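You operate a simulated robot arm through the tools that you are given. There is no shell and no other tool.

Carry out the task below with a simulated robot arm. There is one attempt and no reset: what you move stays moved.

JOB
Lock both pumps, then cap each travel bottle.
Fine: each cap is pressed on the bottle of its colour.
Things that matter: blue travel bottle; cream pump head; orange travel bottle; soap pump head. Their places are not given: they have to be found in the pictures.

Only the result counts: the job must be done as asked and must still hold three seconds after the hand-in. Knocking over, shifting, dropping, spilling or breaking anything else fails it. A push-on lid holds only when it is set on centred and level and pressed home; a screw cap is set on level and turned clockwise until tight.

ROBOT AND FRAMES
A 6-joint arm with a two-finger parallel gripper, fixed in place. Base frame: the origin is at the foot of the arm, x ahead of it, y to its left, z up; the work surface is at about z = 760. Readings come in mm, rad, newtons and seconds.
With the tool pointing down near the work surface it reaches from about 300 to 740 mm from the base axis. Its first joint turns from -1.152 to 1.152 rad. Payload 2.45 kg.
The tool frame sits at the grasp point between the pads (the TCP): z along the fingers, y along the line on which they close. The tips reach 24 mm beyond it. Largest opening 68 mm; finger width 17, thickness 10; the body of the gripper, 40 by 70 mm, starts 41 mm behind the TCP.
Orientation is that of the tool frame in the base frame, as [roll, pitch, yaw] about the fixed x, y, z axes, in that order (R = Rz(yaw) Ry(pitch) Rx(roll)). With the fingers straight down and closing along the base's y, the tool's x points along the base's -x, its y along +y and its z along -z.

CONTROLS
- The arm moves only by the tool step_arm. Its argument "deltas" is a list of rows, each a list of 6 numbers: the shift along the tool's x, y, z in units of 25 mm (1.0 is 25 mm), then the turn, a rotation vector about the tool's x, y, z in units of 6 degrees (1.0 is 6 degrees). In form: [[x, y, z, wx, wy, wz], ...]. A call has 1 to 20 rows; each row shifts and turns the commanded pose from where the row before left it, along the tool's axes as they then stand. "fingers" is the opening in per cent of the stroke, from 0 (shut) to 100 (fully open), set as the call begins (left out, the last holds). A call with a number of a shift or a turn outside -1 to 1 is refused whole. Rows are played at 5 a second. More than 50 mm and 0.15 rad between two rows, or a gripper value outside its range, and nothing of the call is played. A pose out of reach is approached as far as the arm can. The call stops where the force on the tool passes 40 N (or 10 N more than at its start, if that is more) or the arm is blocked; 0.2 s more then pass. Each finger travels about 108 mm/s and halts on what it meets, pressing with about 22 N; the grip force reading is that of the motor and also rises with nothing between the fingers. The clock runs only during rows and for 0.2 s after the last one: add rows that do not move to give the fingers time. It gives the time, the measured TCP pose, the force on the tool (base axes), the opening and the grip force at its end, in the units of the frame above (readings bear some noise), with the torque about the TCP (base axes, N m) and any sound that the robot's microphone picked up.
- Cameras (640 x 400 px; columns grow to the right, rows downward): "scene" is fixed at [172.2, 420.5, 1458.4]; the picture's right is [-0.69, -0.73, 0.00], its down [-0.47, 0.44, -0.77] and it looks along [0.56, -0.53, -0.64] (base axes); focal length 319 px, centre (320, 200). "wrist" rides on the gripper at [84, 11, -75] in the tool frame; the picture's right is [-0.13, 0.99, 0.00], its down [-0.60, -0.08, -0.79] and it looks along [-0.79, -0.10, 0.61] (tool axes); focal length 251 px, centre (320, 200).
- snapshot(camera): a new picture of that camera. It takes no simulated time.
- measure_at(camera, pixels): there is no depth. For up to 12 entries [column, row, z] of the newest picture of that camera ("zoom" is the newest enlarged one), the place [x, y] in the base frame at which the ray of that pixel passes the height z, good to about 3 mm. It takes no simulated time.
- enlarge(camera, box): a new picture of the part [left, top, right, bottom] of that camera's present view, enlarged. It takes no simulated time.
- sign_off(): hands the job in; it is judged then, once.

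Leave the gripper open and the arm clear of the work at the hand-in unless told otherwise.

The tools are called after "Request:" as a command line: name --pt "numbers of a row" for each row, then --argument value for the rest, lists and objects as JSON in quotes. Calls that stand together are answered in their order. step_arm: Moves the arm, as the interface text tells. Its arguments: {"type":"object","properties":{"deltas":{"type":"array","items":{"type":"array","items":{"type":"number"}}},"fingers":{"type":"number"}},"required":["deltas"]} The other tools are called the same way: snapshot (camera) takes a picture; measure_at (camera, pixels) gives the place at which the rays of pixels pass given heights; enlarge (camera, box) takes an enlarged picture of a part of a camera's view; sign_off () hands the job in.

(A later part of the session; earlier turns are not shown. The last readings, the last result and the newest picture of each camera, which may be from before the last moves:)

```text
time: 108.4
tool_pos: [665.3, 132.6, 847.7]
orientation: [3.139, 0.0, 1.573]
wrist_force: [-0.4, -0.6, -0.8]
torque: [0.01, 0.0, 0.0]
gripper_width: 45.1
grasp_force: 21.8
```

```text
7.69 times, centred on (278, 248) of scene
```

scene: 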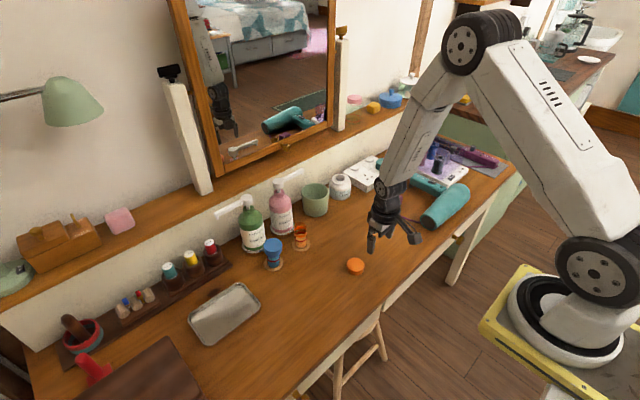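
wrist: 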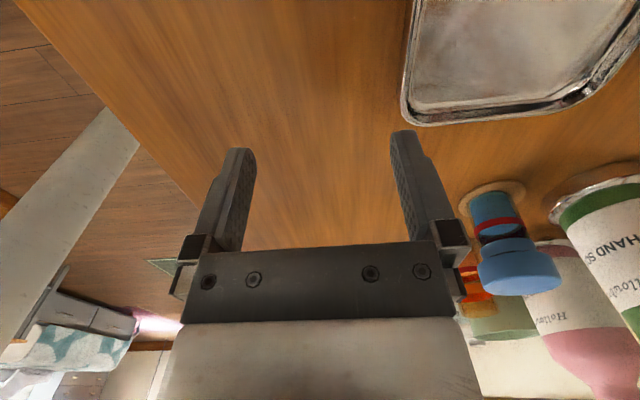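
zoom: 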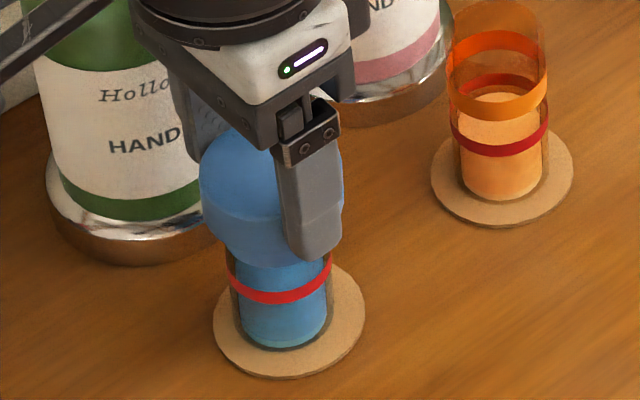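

Request:
enlarge --camera "wrist" --box '[265, 40, 375, 205]'

Request:
enlarge --camera "scene" --box '[260, 236, 292, 272]'

```text
2.42 times, centred on (320, 122) of wrist
```

zoom: 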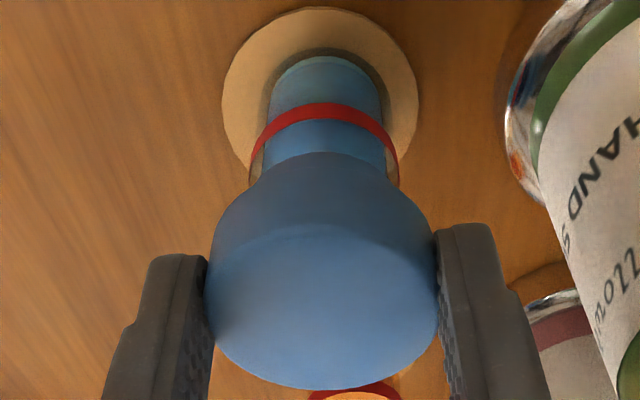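

```text
11.11 times, centred on (276, 254) of scene
```

zoom: 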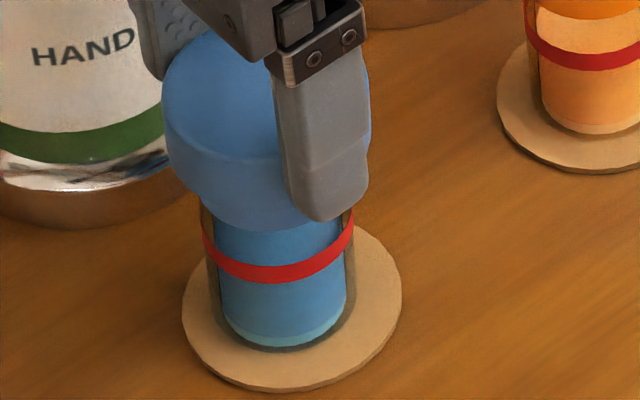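

The bottle stands within about 1–2° of vertical in both views with no load on the tool. I'll open the fingers just slightly and see whether it stays.

Request:
step_arm --pt "0 0 0 0 0 0" --pt "0 0 0 0 0 0" --fingers 74

Request:
enlarge --camera "wrist" --box '[220, 20, 420, 220]'

Request:
enlarge --camera "scene" --box '[260, 236, 292, 272]'

```text
time: 109.0
tool_pos: [664.6, 132.9, 848.0]
orientation: [3.141, -0.001, 1.573]
wrist_force: [0.2, -0.2, 0.3]
torque: [0.02, -0.01, 0.03]
gripper_width: 50.5
grasp_force: 0.1
```

```text
2.00 times, centred on (320, 120) of wrist
```

zoom: 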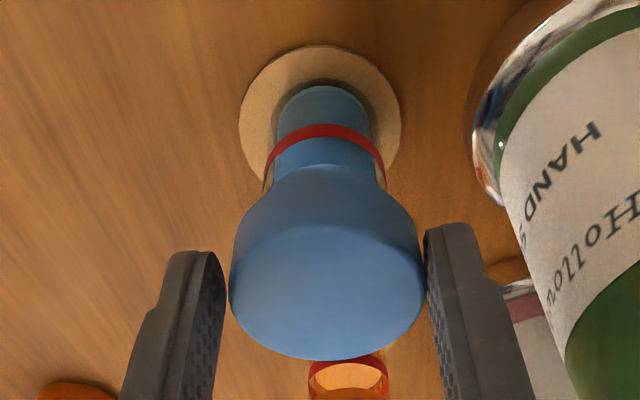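

```text
11.11 times, centred on (276, 254) of scene
```

zoom: 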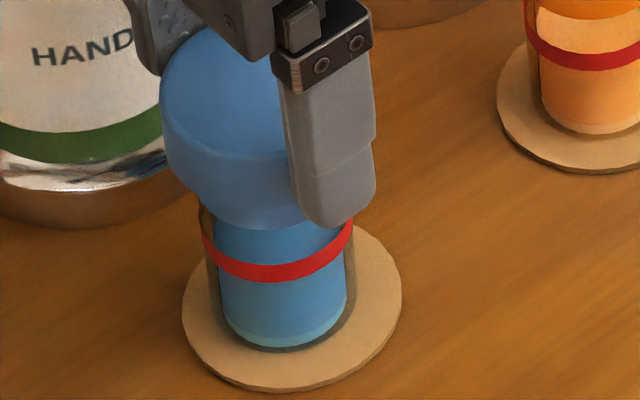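

It barely moved. I'll wait a moment and look again to see whether it drifts toward the right finger.

Request:
step_arm --pt "0 0 0 0 0 0" --pt "0 0 0 0 0 0" --pt "0 0 0 0 0 0" --pt "0 0 0 0 0 0"

Request:
enlarge --camera "wrist" --box '[220, 20, 420, 220]'

Request:
enlarge --camera "scene" --box '[260, 236, 292, 272]'

```text
time: 110.0
tool_pos: [665.3, 133.2, 848.7]
orientation: [3.139, 0.0, 1.571]
wrist_force: [0.7, 0.2, 0.2]
torque: [0.0, -0.01, -0.01]
gripper_width: 50.4
grasp_force: 0.1
```

```text
2.00 times, centred on (320, 120) of wrist
```

zoom: 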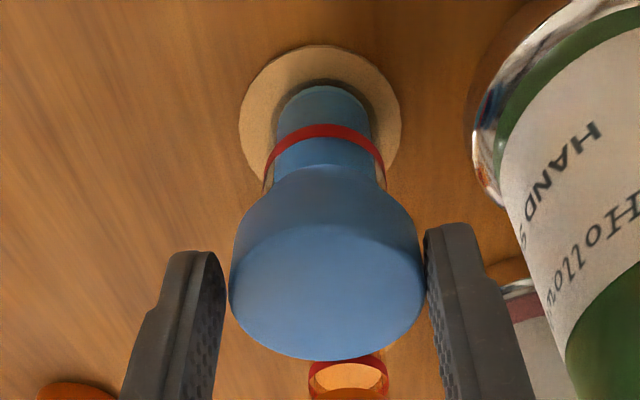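

```text
11.11 times, centred on (276, 254) of scene
```

zoom: 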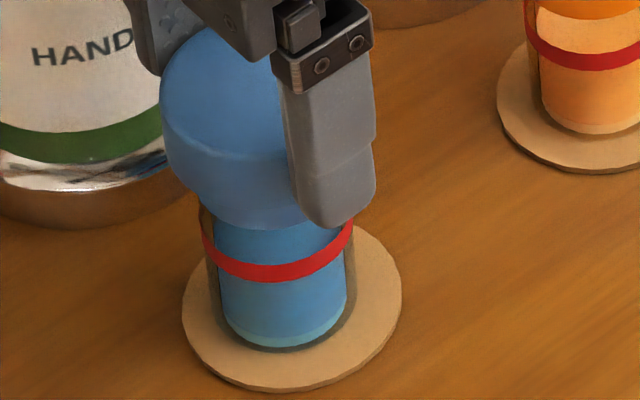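

It is static, but may be resting against the right finger (cap edge at column 425). I'll nudge the gripper 1.3 mm to the left, then back, and see whether the cap stays upright on its own.

Request:
step_arm --pt "0 -0.05 0 0 0 0" --pt "0 0 0 0 0 0" --pt "0 0.05 0 0 0 0" --pt "0 0 0 0 0 0" --pt "0 0 0 0 0 0"

Request:
enlarge --camera "wrist" --box '[220, 20, 420, 220]'

Request:
enlarge --camera "scene" --box '[260, 236, 292, 272]'

```text
time: 111.2
tool_pos: [665.7, 133.1, 849.8]
orientation: [3.139, 0.0, 1.572]
wrist_force: [0.1, 0.4, 0.3]
torque: [0.01, 0.0, -0.02]
gripper_width: 50.3
grasp_force: 0.1
```

```text
2.00 times, centred on (320, 120) of wrist
```

zoom: 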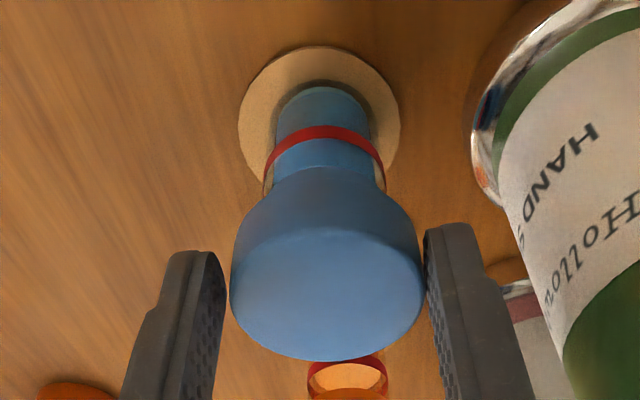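

```text
11.11 times, centred on (276, 254) of scene
```

zoom: 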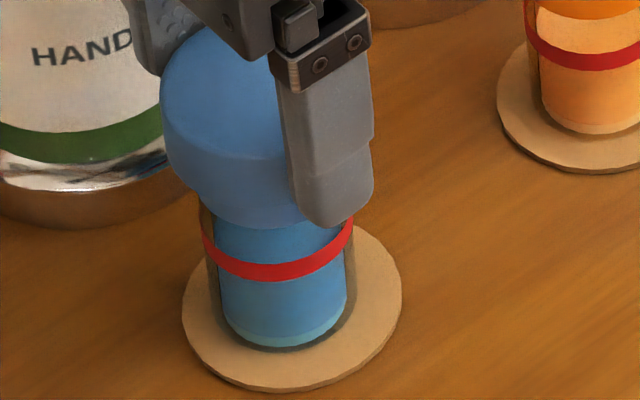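

Nothing changed. I'll open the fingers fully and watch.

Request:
step_arm --pt "0 0 0 0 0 0" --pt "0 0 0 0 0 0" --pt "0 0 0 0 0 0" --pt "0 0 0 0 0 0" --fingers 100

Request:
enlarge --camera "wrist" --box '[220, 20, 420, 220]'

Request:
enlarge --camera "scene" --box '[260, 236, 292, 272]'

```text
time: 112.2
tool_pos: [664.7, 133.7, 849.6]
orientation: [3.14, 0.0, 1.572]
wrist_force: [0.3, 0.2, -0.1]
torque: [-0.01, 0.0, -0.01]
gripper_width: 68.1
grasp_force: 0.0
```

```text
2.00 times, centred on (320, 120) of wrist
```

zoom: 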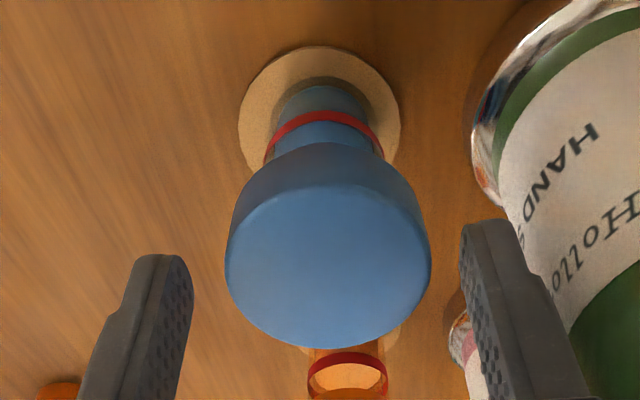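

```text
11.11 times, centred on (276, 254) of scene
```

zoom: 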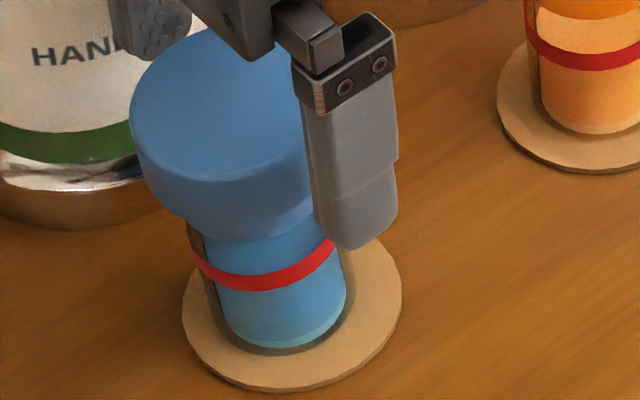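

Free of the fingers it settles again at about a 5° lean, this time toward +y. I'll try setting it flat by pressing gently straight down on the cap's top with the closed fingertips, which also confirms the cap is home. I rise, close the fingers and centre over the bottle at about (664.5,131).

Request:
step_arm --pt "0 0 -0.6 0 0 0" --pt "0 0 -0.7 0 0 0" --pt "0 0 -0.8 0 0 0" --pt "0 0 0 0 0 0"

Request:
step_arm --pt "-0.05 0 0 0 0 0" --pt "-0.05 0 0 0 0 0" --pt "0 0 0 0 0 0" --pt "0 0 0 0 0 0" --fingers 0

Request:
snapshot --camera "wrist"

Request:
enlarge --camera "scene" --box '[255, 210, 300, 274]'

```text
time: 113.2
tool_pos: [666.2, 131.8, 901.8]
orientation: [3.141, -0.001, 1.57]
wrist_force: [0.1, 0.7, -0.3]
torque: [0.01, -0.03, -0.01]
gripper_width: 68.1
grasp_force: 0.0
```

```text
time: 114.2
tool_pos: [667.6, 130.5, 901.4]
orientation: [3.138, -0.001, 1.571]
wrist_force: [-0.9, -0.2, -0.9]
torque: [-0.01, -0.01, -0.01]
gripper_width: 0.1
grasp_force: 21.9
```

```text
taken
```

wrist: 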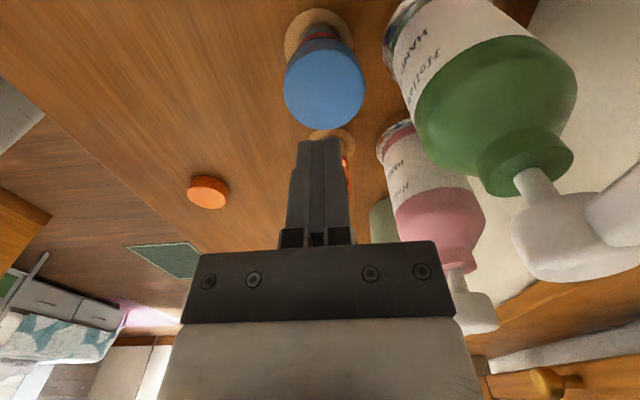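

```text
6.25 times, centred on (278, 242) of scene
```

zoom: 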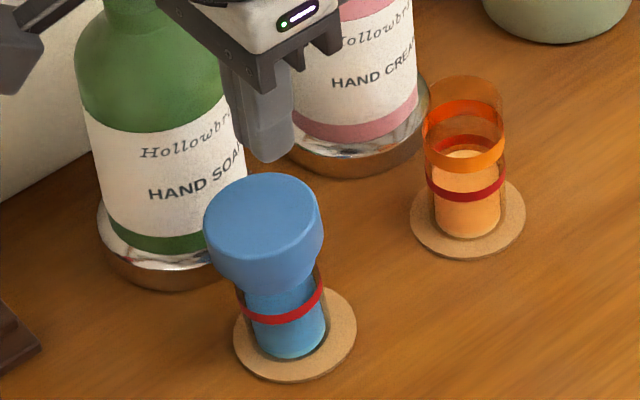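

The bottle leans to the lower-left in the scene view. The closed fingertips are above the cap. I'll lower to just above its top, then press in small steps.

Request:
step_arm --pt "0 0 0.5 0 0 0" --pt "0 0 0.5 0 0 0" --pt "0 0 0.28 0 0 0" --pt "0 0 0 0 0 0"

Request:
snapshot --camera "wrist"

Request:
enlarge --camera "scene" --box '[255, 210, 300, 274]'

```text
time: 115.2
tool_pos: [665.9, 130.2, 867.9]
orientation: [3.14, 0.001, 1.572]
wrist_force: [0.5, 0.0, 0.2]
torque: [0.0, -0.01, -0.04]
gripper_width: 0.0
grasp_force: 21.8
```

```text
taken
```

wrist: 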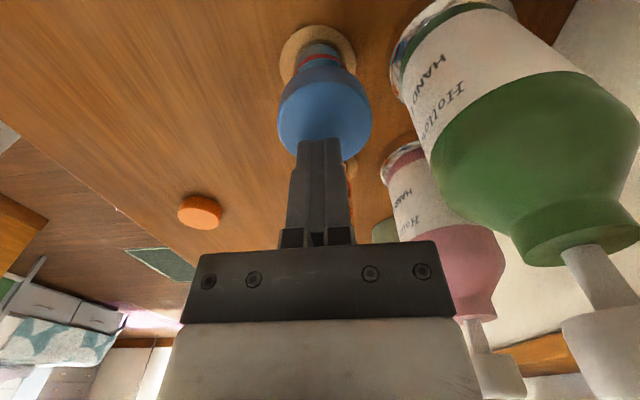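

```text
6.25 times, centred on (278, 242) of scene
```

zoom: 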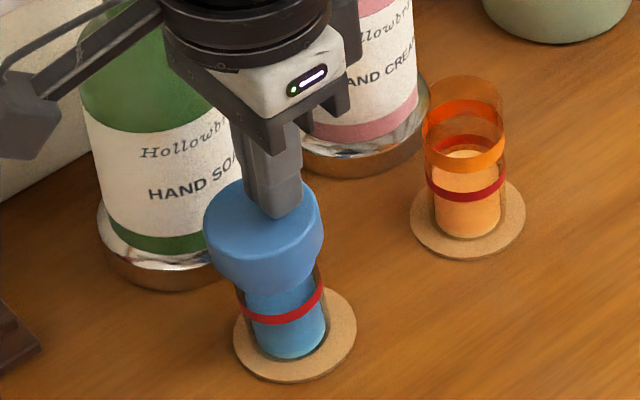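

The tips are a few millimetres above the cap, on its high side, which is right for levelling. Pressing down in 1 mm steps.

Request:
step_arm --pt "0 0 0.05 0 0 0" --pt "0 0 0.04 0 0 0" --pt "0 0 0.04 0 0 0" --pt "0 0 0 0 0 0"

```text
time: 116.2
tool_pos: [666.1, 131.3, 864.6]
orientation: [3.14, 0.0, 1.573]
wrist_force: [0.4, -0.9, -0.2]
torque: [0.0, 0.0, -0.03]
gripper_width: 0.0
grasp_force: 21.9
```

Request:
step_arm --pt "0 0 0.04 0 0 0" --pt "0 0 0.04 0 0 0" --pt "0 0 0 0 0 0"

Request:
enlarge --camera "scene" --box '[255, 210, 300, 274]'

```text
time: 117.0
tool_pos: [666.1, 130.6, 864.6]
orientation: [3.141, 0.0, 1.573]
wrist_force: [-0.1, -0.5, 1.4]
torque: [-0.02, 0.0, 0.02]
gripper_width: 0.0
grasp_force: 21.4
```

```text
6.25 times, centred on (278, 242) of scene
```

zoom: 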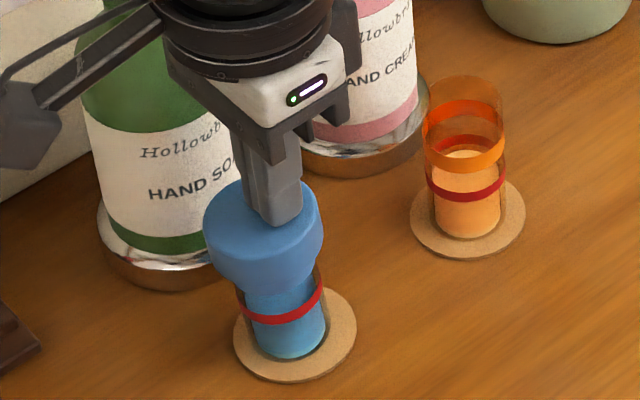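

Contact at about 1.4 N. Pressing a little more.

Request:
step_arm --pt "0 0 0.04 0 0 0" --pt "0 0 0 0 0 0"

Request:
enlarge --camera "scene" --box '[255, 210, 300, 274]'

Request:
enlarge --camera "wrist" --box '[250, 10, 400, 170]'

```text
time: 117.6
tool_pos: [665.4, 129.9, 864.4]
orientation: [3.14, 0.0, 1.572]
wrist_force: [-1.2, -2.5, 8.5]
torque: [-0.12, 0.06, 0.0]
gripper_width: 0.0
grasp_force: 21.4
```

```text
6.25 times, centred on (278, 242) of scene
```

zoom: 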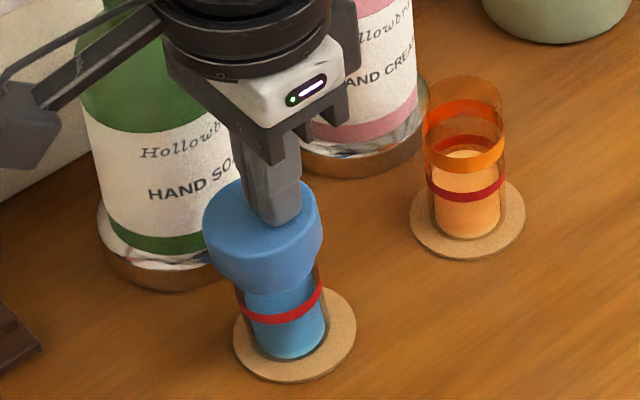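

```text
2.50 times, centred on (325, 90) of wrist
```

zoom: 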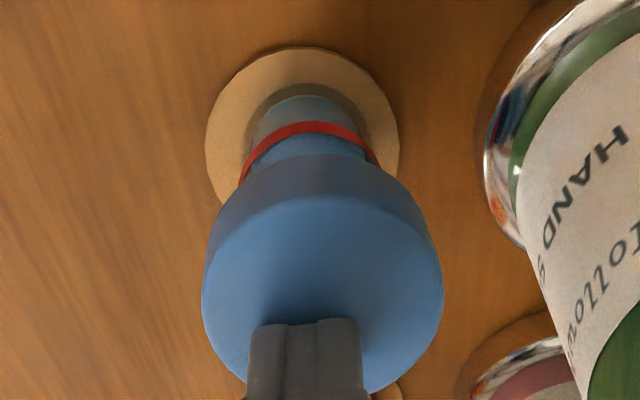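

Even at 8.5 N on its high side the bottle does not right itself, so its base must be perched on something at that side, as if half out of a shallow seat in the coaster. I'll back off, turn the wrist to yaw π to grip along y, set it upright and centred over the coaster, and only then press it down into place.

Request:
step_arm --pt "0 0 -0.2 0 0 0" --pt "0 0 -0.8 0 0 0" --pt "0 0 -1 0 0 0" --pt "0 0 -1 0 0 0" --pt "0 0 0 0 0 -1" --pt "0 0 0 0 0 -1" --pt "0 0 0 0 0 -1" --pt "0 0 0 0 0 -1" --pt "0 0 0 0 0 -1" --pt "0 0 0 0 0 -1" --pt "0 0 0 0 0 -1" --pt "0 0 0 0 0 -1" --pt "0 0 0 0 0 -1" --pt "0 0 0 0 0 -1" --pt "0 0 0 0 0 -1" --pt "0 0 0 0 0 -1" --pt "0 0 0 0 0 -1" --pt "0 0 0 0 0 -1" --pt "0 0 0 0 0 -1" --pt "0 0 0 0 0 0" --fingers 0

Request:
step_arm --pt "0 0 0 0 0 0" --pt "0 0 0 0 0 0" --pt "0 0 0 0 0 0" --fingers 100

Request:
enlarge --camera "wrist" --box '[250, 0, 390, 120]'

Request:
enlarge --camera "scene" --box '[255, 222, 300, 274]'

```text
time: 121.8
tool_pos: [665.3, 130.0, 938.6]
orientation: [3.14, 0.001, -3.138]
wrist_force: [0.8, 0.2, 0.0]
torque: [-0.02, 0.01, 0.0]
gripper_width: 0.1
grasp_force: 21.7
```

```text
time: 122.6
tool_pos: [665.8, 129.8, 937.7]
orientation: [3.141, 0.001, -3.141]
wrist_force: [0.1, -0.4, -0.1]
torque: [0.01, 0.0, -0.02]
gripper_width: 67.9
grasp_force: 0.1
```

```text
3.33 times, centred on (320, 60) of wrist
```

zoom: 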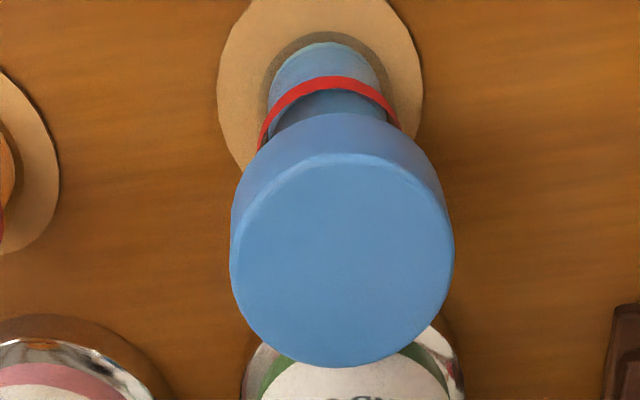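

```text
7.69 times, centred on (278, 248) of scene
```

zoom: 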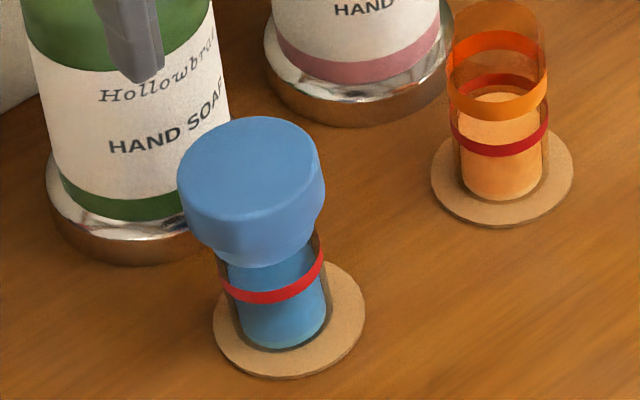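

The lean is now toward (+x,+y), again about 4.6°. With the wrist at yaw π the coaster is centred at column 320 and the cap is 4.6 mm toward +y. I'll lower around it and close along y.

Request:
step_arm --pt "0 0 0.7 0 0 0" --pt "0 0 0.7 0 0 0" --pt "0 0 0.7 0 0 0" --pt "0 0 0.7 0 0 0" --pt "0 0 0.5 0 0 0" --pt "0 0 0.26 0 0 0" --pt "0 0 0 0 0 0"

Request:
enlarge --camera "wrist" --box '[220, 20, 420, 220]'

```text
time: 124.2
tool_pos: [666.1, 130.2, 849.3]
orientation: [3.14, 0.002, -3.139]
wrist_force: [-0.8, 0.6, 0.1]
torque: [0.01, 0.01, 0.03]
gripper_width: 68.3
grasp_force: 0.0
```

```text
2.00 times, centred on (320, 120) of wrist
```

zoom: 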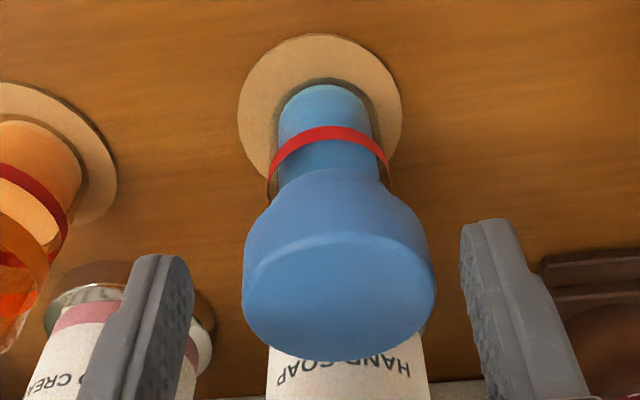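

The picture shows the lean clearly (coaster 320, ring 329, cap 339) plus a tilt away from the camera. I'll close along y first.

Request:
step_arm --pt "0 0 0 0 0 0" --pt "0 0 0 0 0 0" --pt "0 0 0 0 0 0" --fingers 0

Request:
enlarge --camera "wrist" --box '[220, 20, 420, 220]'

Request:
enlarge --camera "scene" --box '[255, 222, 300, 274]'

```text
time: 125.0
tool_pos: [665.5, 130.3, 849.0]
orientation: [3.141, 0.003, -3.138]
wrist_force: [0.2, 0.3, -0.5]
torque: [0.01, 0.01, -0.01]
gripper_width: 46.1
grasp_force: 22.4
```

```text
2.00 times, centred on (320, 120) of wrist
```

zoom: 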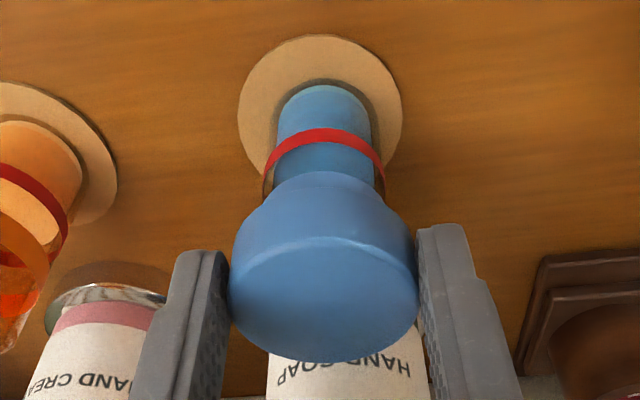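

```text
7.69 times, centred on (278, 248) of scene
```

zoom: 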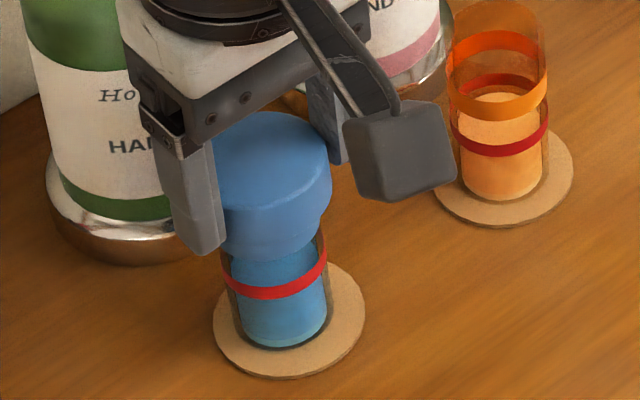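

Upright in y now. The remaining tilt of about 4.5° is toward +x. I'll rotate the tool about its y by -4.5° while shifting about 6 mm toward the robot, so the bottle pivots upright over its base.

Request:
step_arm --pt "0.083 0 0 0 -0.25 0" --pt "0.083 0 0 0 -0.25 0" --pt "0.083 0 0 0 -0.25 0" --pt "0 0 0 0 0 0"

Request:
enlarge --camera "wrist" --box '[220, 20, 420, 220]'

Request:
enlarge --camera "scene" --box '[255, 222, 300, 274]'

```text
time: 126.0
tool_pos: [659.5, 130.2, 849.3]
orientation: [3.141, 0.08, -3.14]
wrist_force: [0.9, -0.2, -0.2]
torque: [-0.01, 0.0, 0.03]
gripper_width: 46.3
grasp_force: 22.3
```

```text
2.00 times, centred on (320, 120) of wrist
```

zoom: 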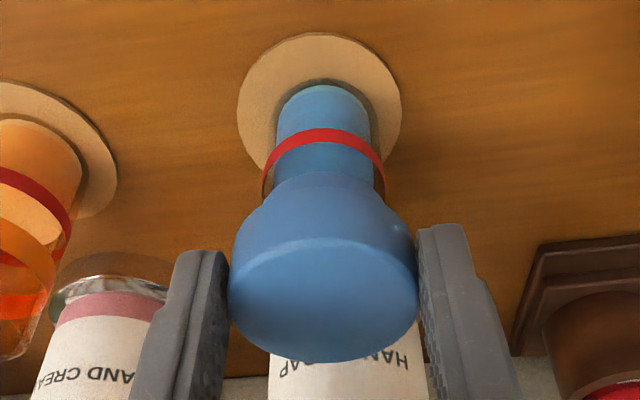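

```text
7.69 times, centred on (278, 248) of scene
```

zoom: 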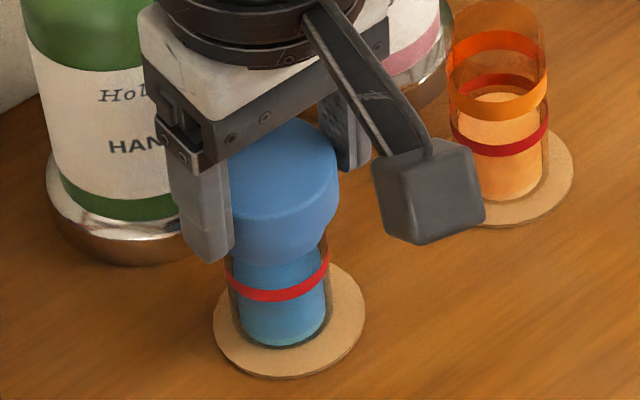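

Nearly upright; I estimate about 2° of residual tilt toward +x, with the base about 1.2 mm off toward (+x,+y). I'll trim both.

Request:
step_arm --pt "0.075 -0.024 0 0 -0.165 0" --pt "0.075 -0.024 0 0 -0.165 0" --pt "0 0 0 0 0 0"

Request:
enlarge --camera "wrist" --box '[220, 20, 420, 220]'

Request:
enlarge --camera "scene" --box '[255, 222, 300, 274]'

```text
time: 126.8
tool_pos: [655.2, 129.5, 848.7]
orientation: [3.139, 0.114, -3.14]
wrist_force: [-0.5, -0.3, -0.7]
torque: [0.01, 0.0, 0.02]
gripper_width: 46.4
grasp_force: 22.5
```

```text
2.00 times, centred on (320, 120) of wrist
```

zoom: 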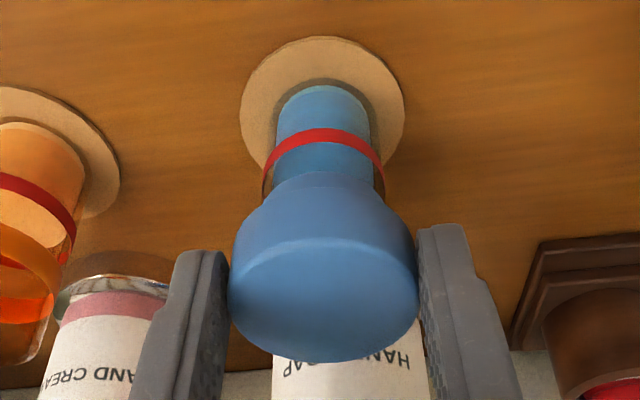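

```text
7.69 times, centred on (278, 248) of scene
```

zoom: 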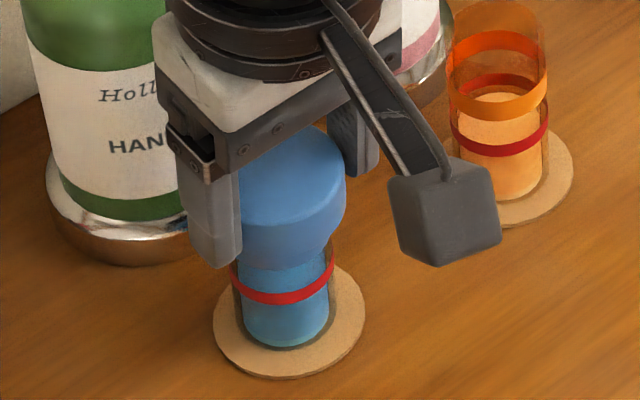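

The ring and base are now back at their original image positions (282 and 286.5) in the scene view. I'll press straight down (combining tool z and a little tool x because of the tool's tilt) in 1 mm steps.

Request:
step_arm --pt "0.0045 0 0.04 0 0 0" --pt "0 0 0 0 0 0"

Request:
step_arm --pt "0.0045 0 0.04 0 0 0" --pt "0 0 0 0 0 0"

```text
time: 127.4
tool_pos: [655.1, 129.7, 847.6]
orientation: [-3.142, 0.115, -3.141]
wrist_force: [-1.2, -1.1, 3.9]
torque: [-0.05, 0.08, 0.03]
gripper_width: 46.3
grasp_force: 22.0
```

```text
time: 128.0
tool_pos: [655.4, 129.4, 848.0]
orientation: [3.14, 0.117, -3.138]
wrist_force: [-2.7, -1.3, 16.9]
torque: [-0.04, 0.15, 0.01]
gripper_width: 46.3
grasp_force: 21.4
```

Request:
enlarge --camera "scene" --box '[255, 222, 300, 274]'

Request:
enlarge --camera "wrist" --box '[220, 20, 420, 220]'

```text
7.69 times, centred on (278, 248) of scene
```

zoom: 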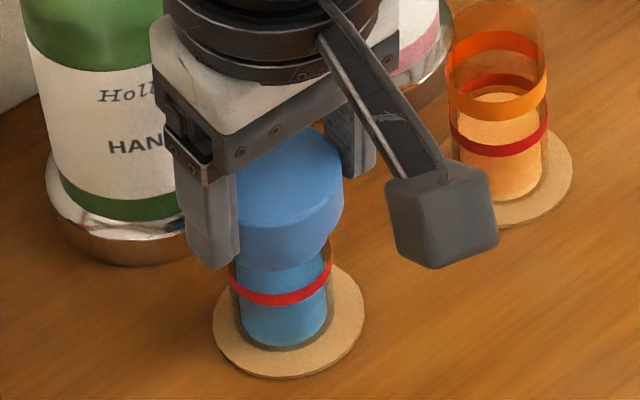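

```text
2.00 times, centred on (320, 120) of wrist
```

zoom: 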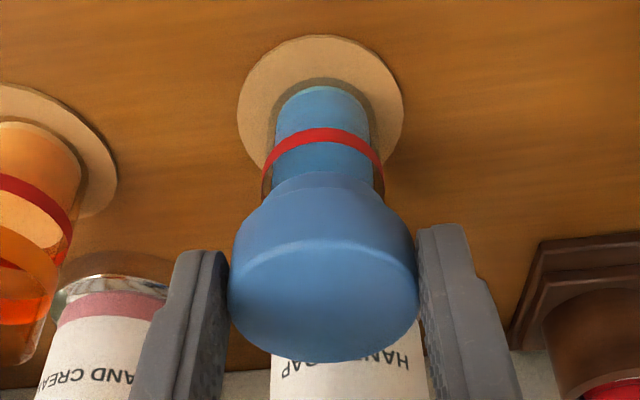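

Firm contact at 17 N, bottle essentially upright. I'll reduce the load to a few newtons before releasing.

Request:
step_arm --pt "-0.004 0 -0.034 0 0 0" --pt "0 0 0 0 0 0"

Request:
enlarge --camera "scene" --box '[255, 222, 300, 274]'

```text
time: 128.6
tool_pos: [655.9, 129.7, 847.0]
orientation: [3.139, 0.118, -3.14]
wrist_force: [1.9, -0.8, 14.2]
torque: [-0.03, -0.31, -0.01]
gripper_width: 46.5
grasp_force: 21.7
```

```text
7.69 times, centred on (278, 248) of scene
```

zoom: 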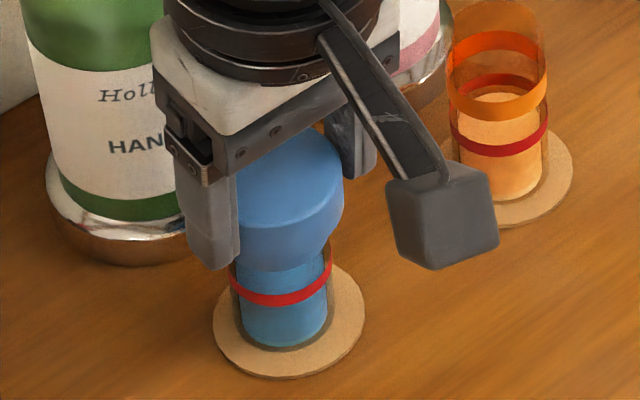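

Request:
step_arm --pt "-0.002 0 -0.02 0 0 0" --pt "0 0 0 0 0 0"

```text
time: 129.2
tool_pos: [656.0, 130.6, 847.4]
orientation: [-3.141, 0.116, -3.138]
wrist_force: [0.2, 0.1, 13.3]
torque: [0.06, -0.22, -0.02]
gripper_width: 46.2
grasp_force: 22.3
```

Lateral forces are about zero with 13 N straight down: the bottle is held upright and flat. I'll open the fingers slightly in this state.

Request:
step_arm --pt "0 0 0 0 0 0" --pt "0 0 0 0 0 0" --fingers 80

Request:
enlarge --camera "scene" --box '[255, 222, 300, 274]'

Request:
enlarge --camera "wrist" --box '[220, 20, 420, 220]'

```text
time: 129.8
tool_pos: [654.9, 130.5, 847.3]
orientation: [3.141, 0.111, -3.14]
wrist_force: [0.2, 0.2, -0.4]
torque: [0.01, 0.0, 0.0]
gripper_width: 54.3
grasp_force: 0.0
```

```text
7.69 times, centred on (278, 248) of scene
```

zoom: 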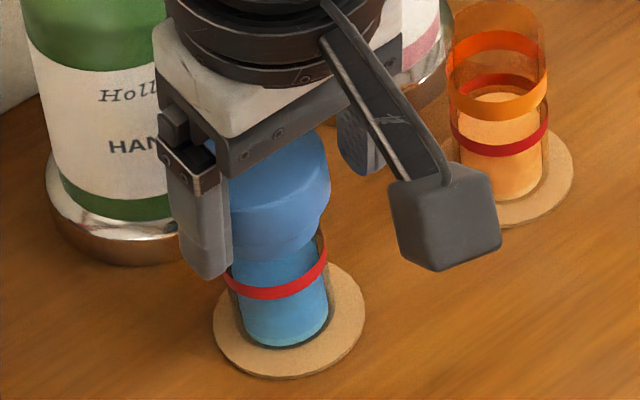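

```text
2.00 times, centred on (320, 120) of wrist
```

zoom: 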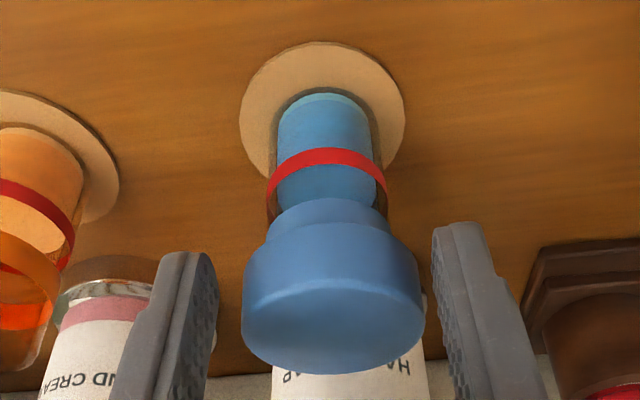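

It tips to the same small lean again as soon as it is let go, even from a flat, load-free upright position. This slight lean seems to be how the capped bottle settles; cap and bottle lean together as one and the cap stays snapped on. I won't disturb it further. I'll open fully, rise straight up, and level the tool.

Request:
step_arm --pt "0 0 0 0 0 0" --pt "0 0 0 0 0 0" --pt "-0.06 0 -0.5 0 0 0" --pt "-0.09 0 -0.8 0 0 0" --pt "-0.09 0 -0.8 0 0 0" --pt "-0.09 0 -0.8 0 0 0" --pt "0 0 0 0 0.36 0" --pt "0 0 0 0 0.36 0" --pt "0 0 0 0 0.36 0" --pt "0 0 0 0 0 0" --fingers 100

Request:
enlarge --camera "scene" --box '[255, 222, 300, 274]'

Request:
snapshot --camera "wrist"

```text
time: 132.0
tool_pos: [656.0, 129.4, 921.5]
orientation: [-3.141, 0.0, -3.139]
wrist_force: [0.1, 0.4, 1.0]
torque: [0.02, -0.01, 0.01]
gripper_width: 68.2
grasp_force: 0.1
```

```text
7.69 times, centred on (278, 248) of scene
```

zoom: 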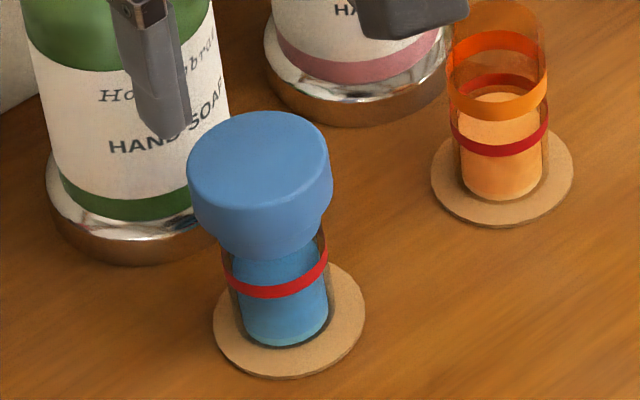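

```text
taken
```

wrist: 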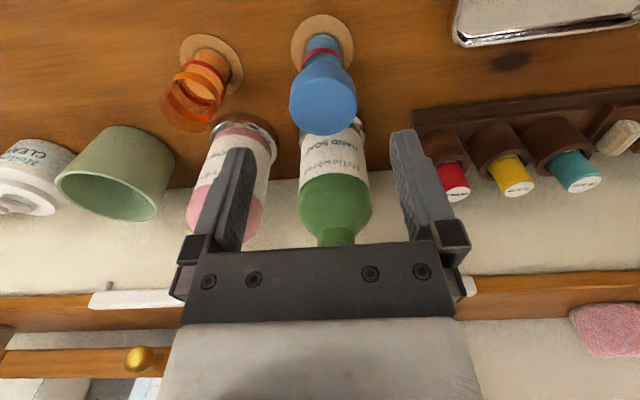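

The capped blue bottle stands by itself. Now the orange cap: I'll move above it at about (500,-24,880).

Request:
step_arm --pt "0.693 -0.682 0 0 0 0" --pt "0.693 -0.682 0 0 0 0" --pt "0.693 -0.682 0 0 0 0" --pt "0.693 -0.682 0.27 0 0 0" --pt "0.693 -0.682 0.27 0 0 0" --pt "0.693 -0.682 0.27 0 0 0" --pt "0.693 -0.682 0.27 0 0 0" --pt "0.693 -0.682 0.27 0 0 0" --pt "0.693 -0.682 0.27 0 0 0" --pt "0 0 0 0 0 0"

Request:
enlarge --camera "wrist" --box '[260, 20, 380, 120]'

Request:
enlarge --camera "scene" --box '[250, 215, 320, 280]'

```text
time: 134.2
tool_pos: [500.0, -25.9, 880.5]
orientation: [3.141, 0.002, -3.14]
wrist_force: [0.0, -0.2, 0.2]
torque: [-0.04, -0.01, -0.01]
gripper_width: 68.2
grasp_force: 0.1
```

```text
4.00 times, centred on (320, 70) of wrist
```

zoom: 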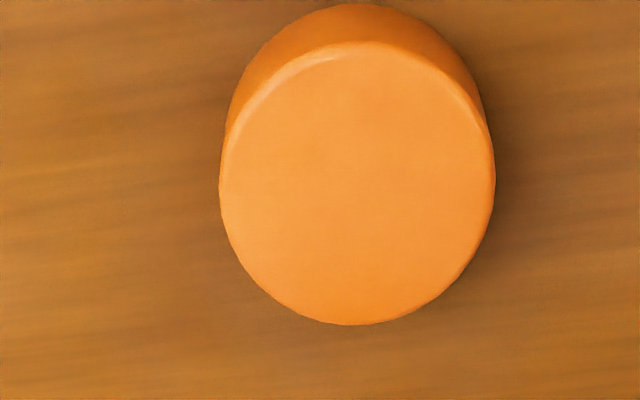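

```text
6.15 times, centred on (285, 248) of scene
```

zoom: 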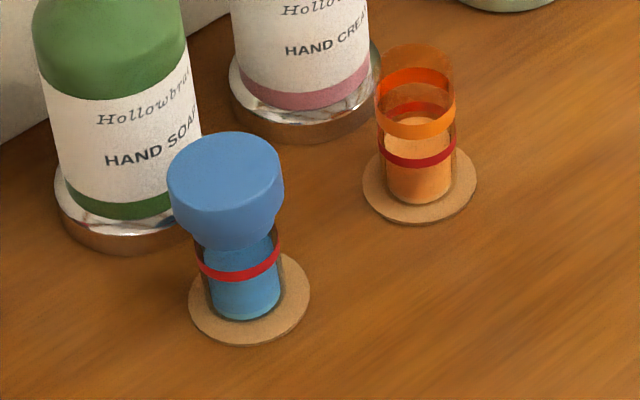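

The orange cap's centre is about 6 mm to +y of the TCP, so near (500,-20). I'll shift and lower around it to z ≈ 788.5.

Request:
step_arm --pt "0 0.236 0.4 0 0 0" --pt "0 0 0.7 0 0 0" --pt "0 0 0.7 0 0 0" --pt "0 0 0.7 0 0 0" --pt "0 0 0.6 0 0 0" --pt "0 0 0.4 0 0 0" --pt "0 0 0.18 0 0 0" --pt "0 0 0 0 0 0"

Request:
enlarge --camera "wrist" --box '[220, 70, 420, 250]'

```text
time: 136.0
tool_pos: [499.6, -18.5, 788.3]
orientation: [3.14, 0.001, -3.139]
wrist_force: [-0.5, -0.5, 0.1]
torque: [0.01, -0.01, 0.02]
gripper_width: 68.3
grasp_force: 0.1
```

```text
2.22 times, centred on (320, 160) of wrist
```

zoom: 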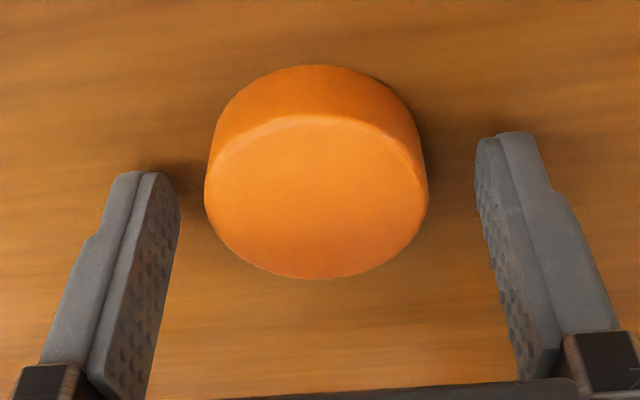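

The cap is well between the fingers. A 0.7 mm shift in tool x to centre it, then close.

Request:
step_arm --pt "0.03 -0.03 0 0 0 0" --pt "0 0 0 0 0 0"

Request:
step_arm --pt "0 0 0 0 0 0" --pt "0 0 0 0 0 0" --pt "0 0 0 0 0 0" --pt "0 0 0 0 0 0" --fingers 0

Request:
enlarge --camera "wrist" --box '[220, 70, 420, 250]'

```text
time: 136.6
tool_pos: [500.1, -19.5, 788.0]
orientation: [3.14, 0.001, -3.138]
wrist_force: [0.0, -0.7, -0.5]
torque: [-0.01, 0.01, 0.0]
gripper_width: 68.2
grasp_force: 0.0
```

```text
time: 137.6
tool_pos: [499.2, -19.1, 787.7]
orientation: [3.141, 0.002, -3.14]
wrist_force: [-0.5, -0.5, -0.9]
torque: [-0.01, -0.02, -0.01]
gripper_width: 46.5
grasp_force: 21.9
```

```text
2.22 times, centred on (320, 160) of wrist
```

zoom: 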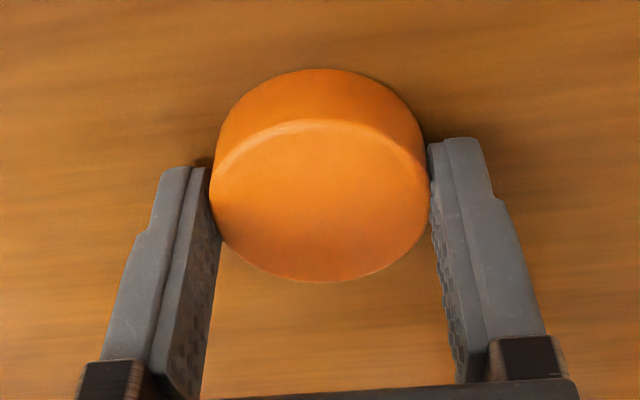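

Gripped at 46.5 mm, centred like the blue one. I'll lift straight up and carry it to about (650,31,960).

Request:
step_arm --pt "0 0 -0.3 0 0 0" --pt "0 0 -0.7 0 0 0" --pt "0 0 -1 0 0 0" --pt "0 0 -1 0 0 0" --pt "0 0 -1 0 0 0" --pt "0 0 -1 0 0 0" --pt "0 0 -1 0 0 0" --pt "0 0 -0.86 0 0 0" --pt "-0.755 0.25 0 0 0 0" --pt "-0.755 0.25 0 0 0 0" --pt "-0.755 0.25 0 0 0 0" --pt "-0.755 0.25 0 0 0 0" --pt "-0.755 0.25 0 0 0 0" --pt "-0.755 0.25 0 0 0 0" --pt "-0.755 0.25 0 0 0 0" --pt "-0.755 0.25 0 0 0 0" --pt "0 0 0 0 0 0"

Request:
snapshot --camera "wrist"

Request:
enlarge --camera "wrist" --box '[250, 0, 390, 110]'

```text
time: 141.2
tool_pos: [648.4, 29.2, 959.4]
orientation: [-3.141, 0.0, -3.139]
wrist_force: [-0.5, -1.3, 0.5]
torque: [0.0, 0.03, 0.02]
gripper_width: 46.2
grasp_force: 22.1
```

```text
taken
```

wrist: 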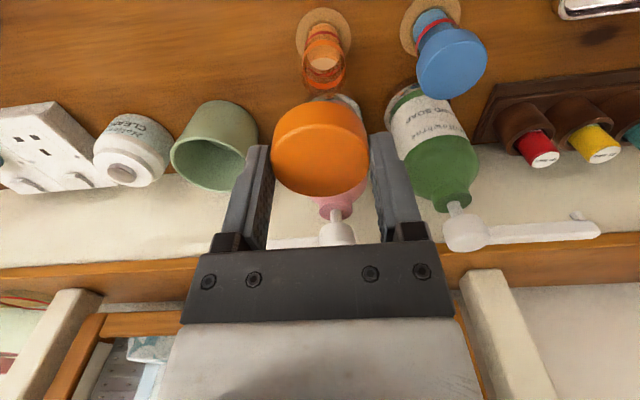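

```text
3.64 times, centred on (320, 55) of wrist
```

zoom: 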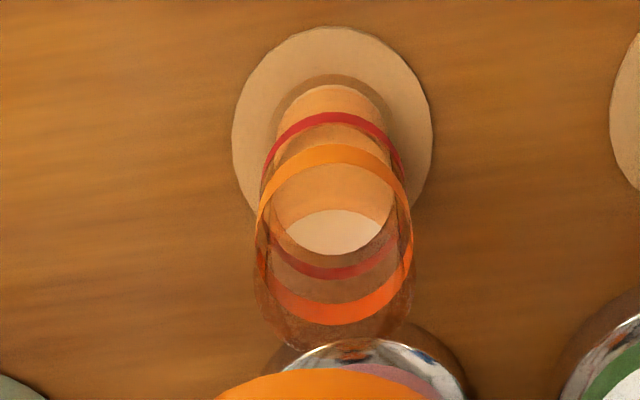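

The orange coaster is centred about 3 mm toward +y of the TCP and 16 mm ahead. I'll move over it and lower until the cap bottom is about 20 mm above the rim.

Request:
step_arm --pt "-0.32 0.06 0.3 0 0 0" --pt "-0.32 0.06 0.5 0 0 0" --pt "0 0 0.5 0 0 0" --pt "0 0 0.5 0 0 0" --pt "0 0 0.5 0 0 0" --pt "0 0 0.5 0 0 0" --pt "0 0 0 0 0 0"

Request:
enlarge --camera "wrist" --box '[250, 30, 390, 210]'

Request:
enlarge --camera "scene" --box '[283, 202, 323, 256]'

```text
time: 142.8
tool_pos: [666.1, 32.1, 889.1]
orientation: [3.141, 0.002, -3.14]
wrist_force: [0.6, -0.1, -0.5]
torque: [0.01, 0.05, 0.0]
gripper_width: 46.6
grasp_force: 21.9
```

```text
2.22 times, centred on (320, 120) of wrist
```

zoom: 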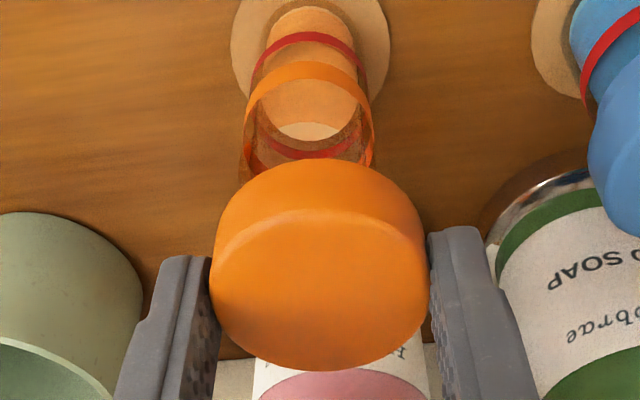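

```text
7.41 times, centred on (303, 229) of scene
```

zoom: 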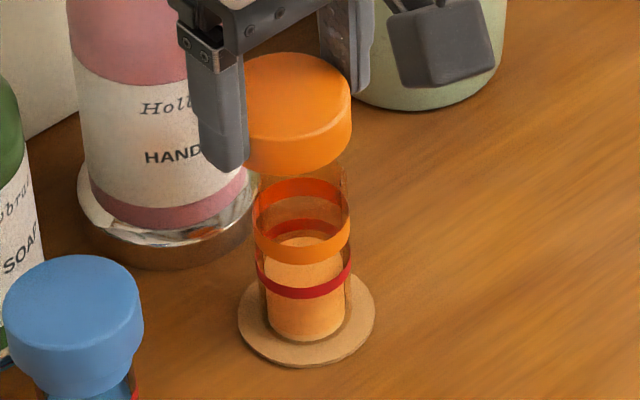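

The cap is about 3.3 mm too far in +y and 2 mm too far in +x (wrist view: ring 308 vs cap 319; the scene view agrees). I'll correct and lower a bit, then re-check.

Request:
step_arm --pt "0.04 -0.066 0 0 0 0" --pt "0.04 -0.066 0 0 0 0" --pt "0 0 0.3 0 0 0" --pt "0 0 0.3 0 0 0" --pt "0 0 0 0 0 0"

Request:
enlarge --camera "wrist" --box '[250, 30, 390, 210]'

Request:
enlarge --camera "scene" --box '[283, 202, 323, 256]'

```text
time: 144.0
tool_pos: [663.6, 29.6, 874.4]
orientation: [-3.141, 0.0, -3.139]
wrist_force: [0.5, 0.1, 0.6]
torque: [-0.02, -0.02, 0.03]
gripper_width: 46.2
grasp_force: 21.7
```

```text
2.22 times, centred on (320, 120) of wrist
```

zoom: 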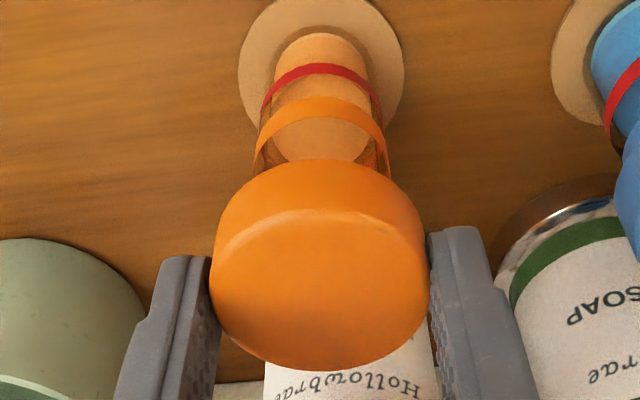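

```text
7.41 times, centred on (303, 229) of scene
```

zoom: 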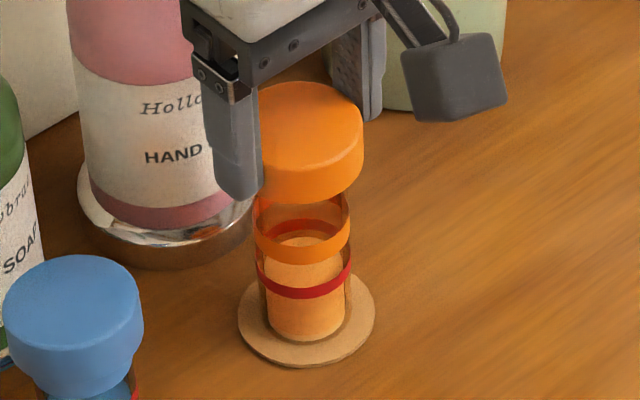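

Aligned in both views now. I'll lower in small steps to just above the ring zone.

Request:
step_arm --pt "0 0.01 0.1 0 0 0" --pt "0 0 0.1 0 0 0" --pt "0 0 0.1 0 0 0" --pt "0 0 0.1 0 0 0" --pt "0 0 0 0 0 0"

Request:
enlarge --camera "wrist" --box '[250, 30, 390, 210]'

Request:
enlarge --camera "scene" --box '[283, 202, 323, 256]'

```text
time: 145.2
tool_pos: [664.4, 29.6, 864.2]
orientation: [3.141, 0.0, -3.141]
wrist_force: [0.3, 0.6, -0.4]
torque: [-0.02, 0.0, 0.02]
gripper_width: 46.6
grasp_force: 22.2
```

```text
2.22 times, centred on (320, 120) of wrist
```

zoom: 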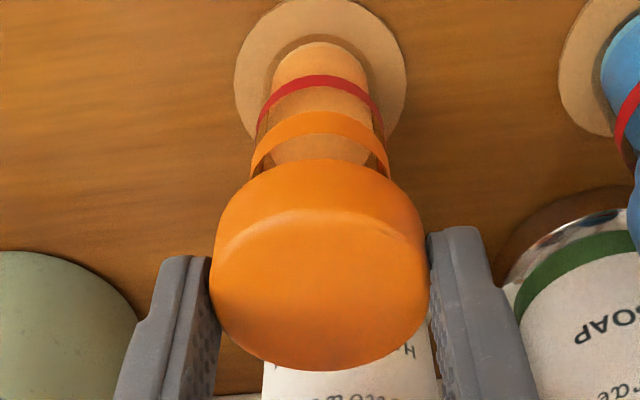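

```text
7.41 times, centred on (303, 229) of scene
```

zoom: 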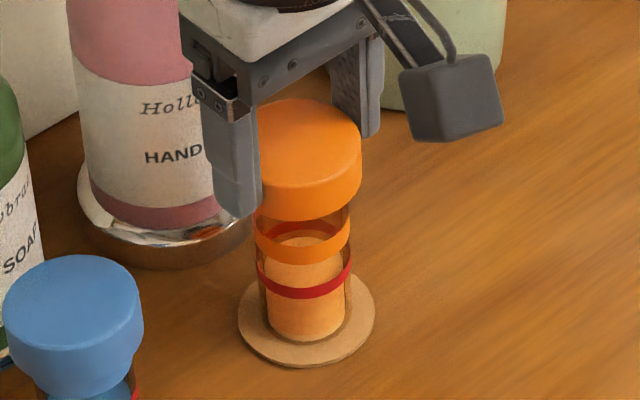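

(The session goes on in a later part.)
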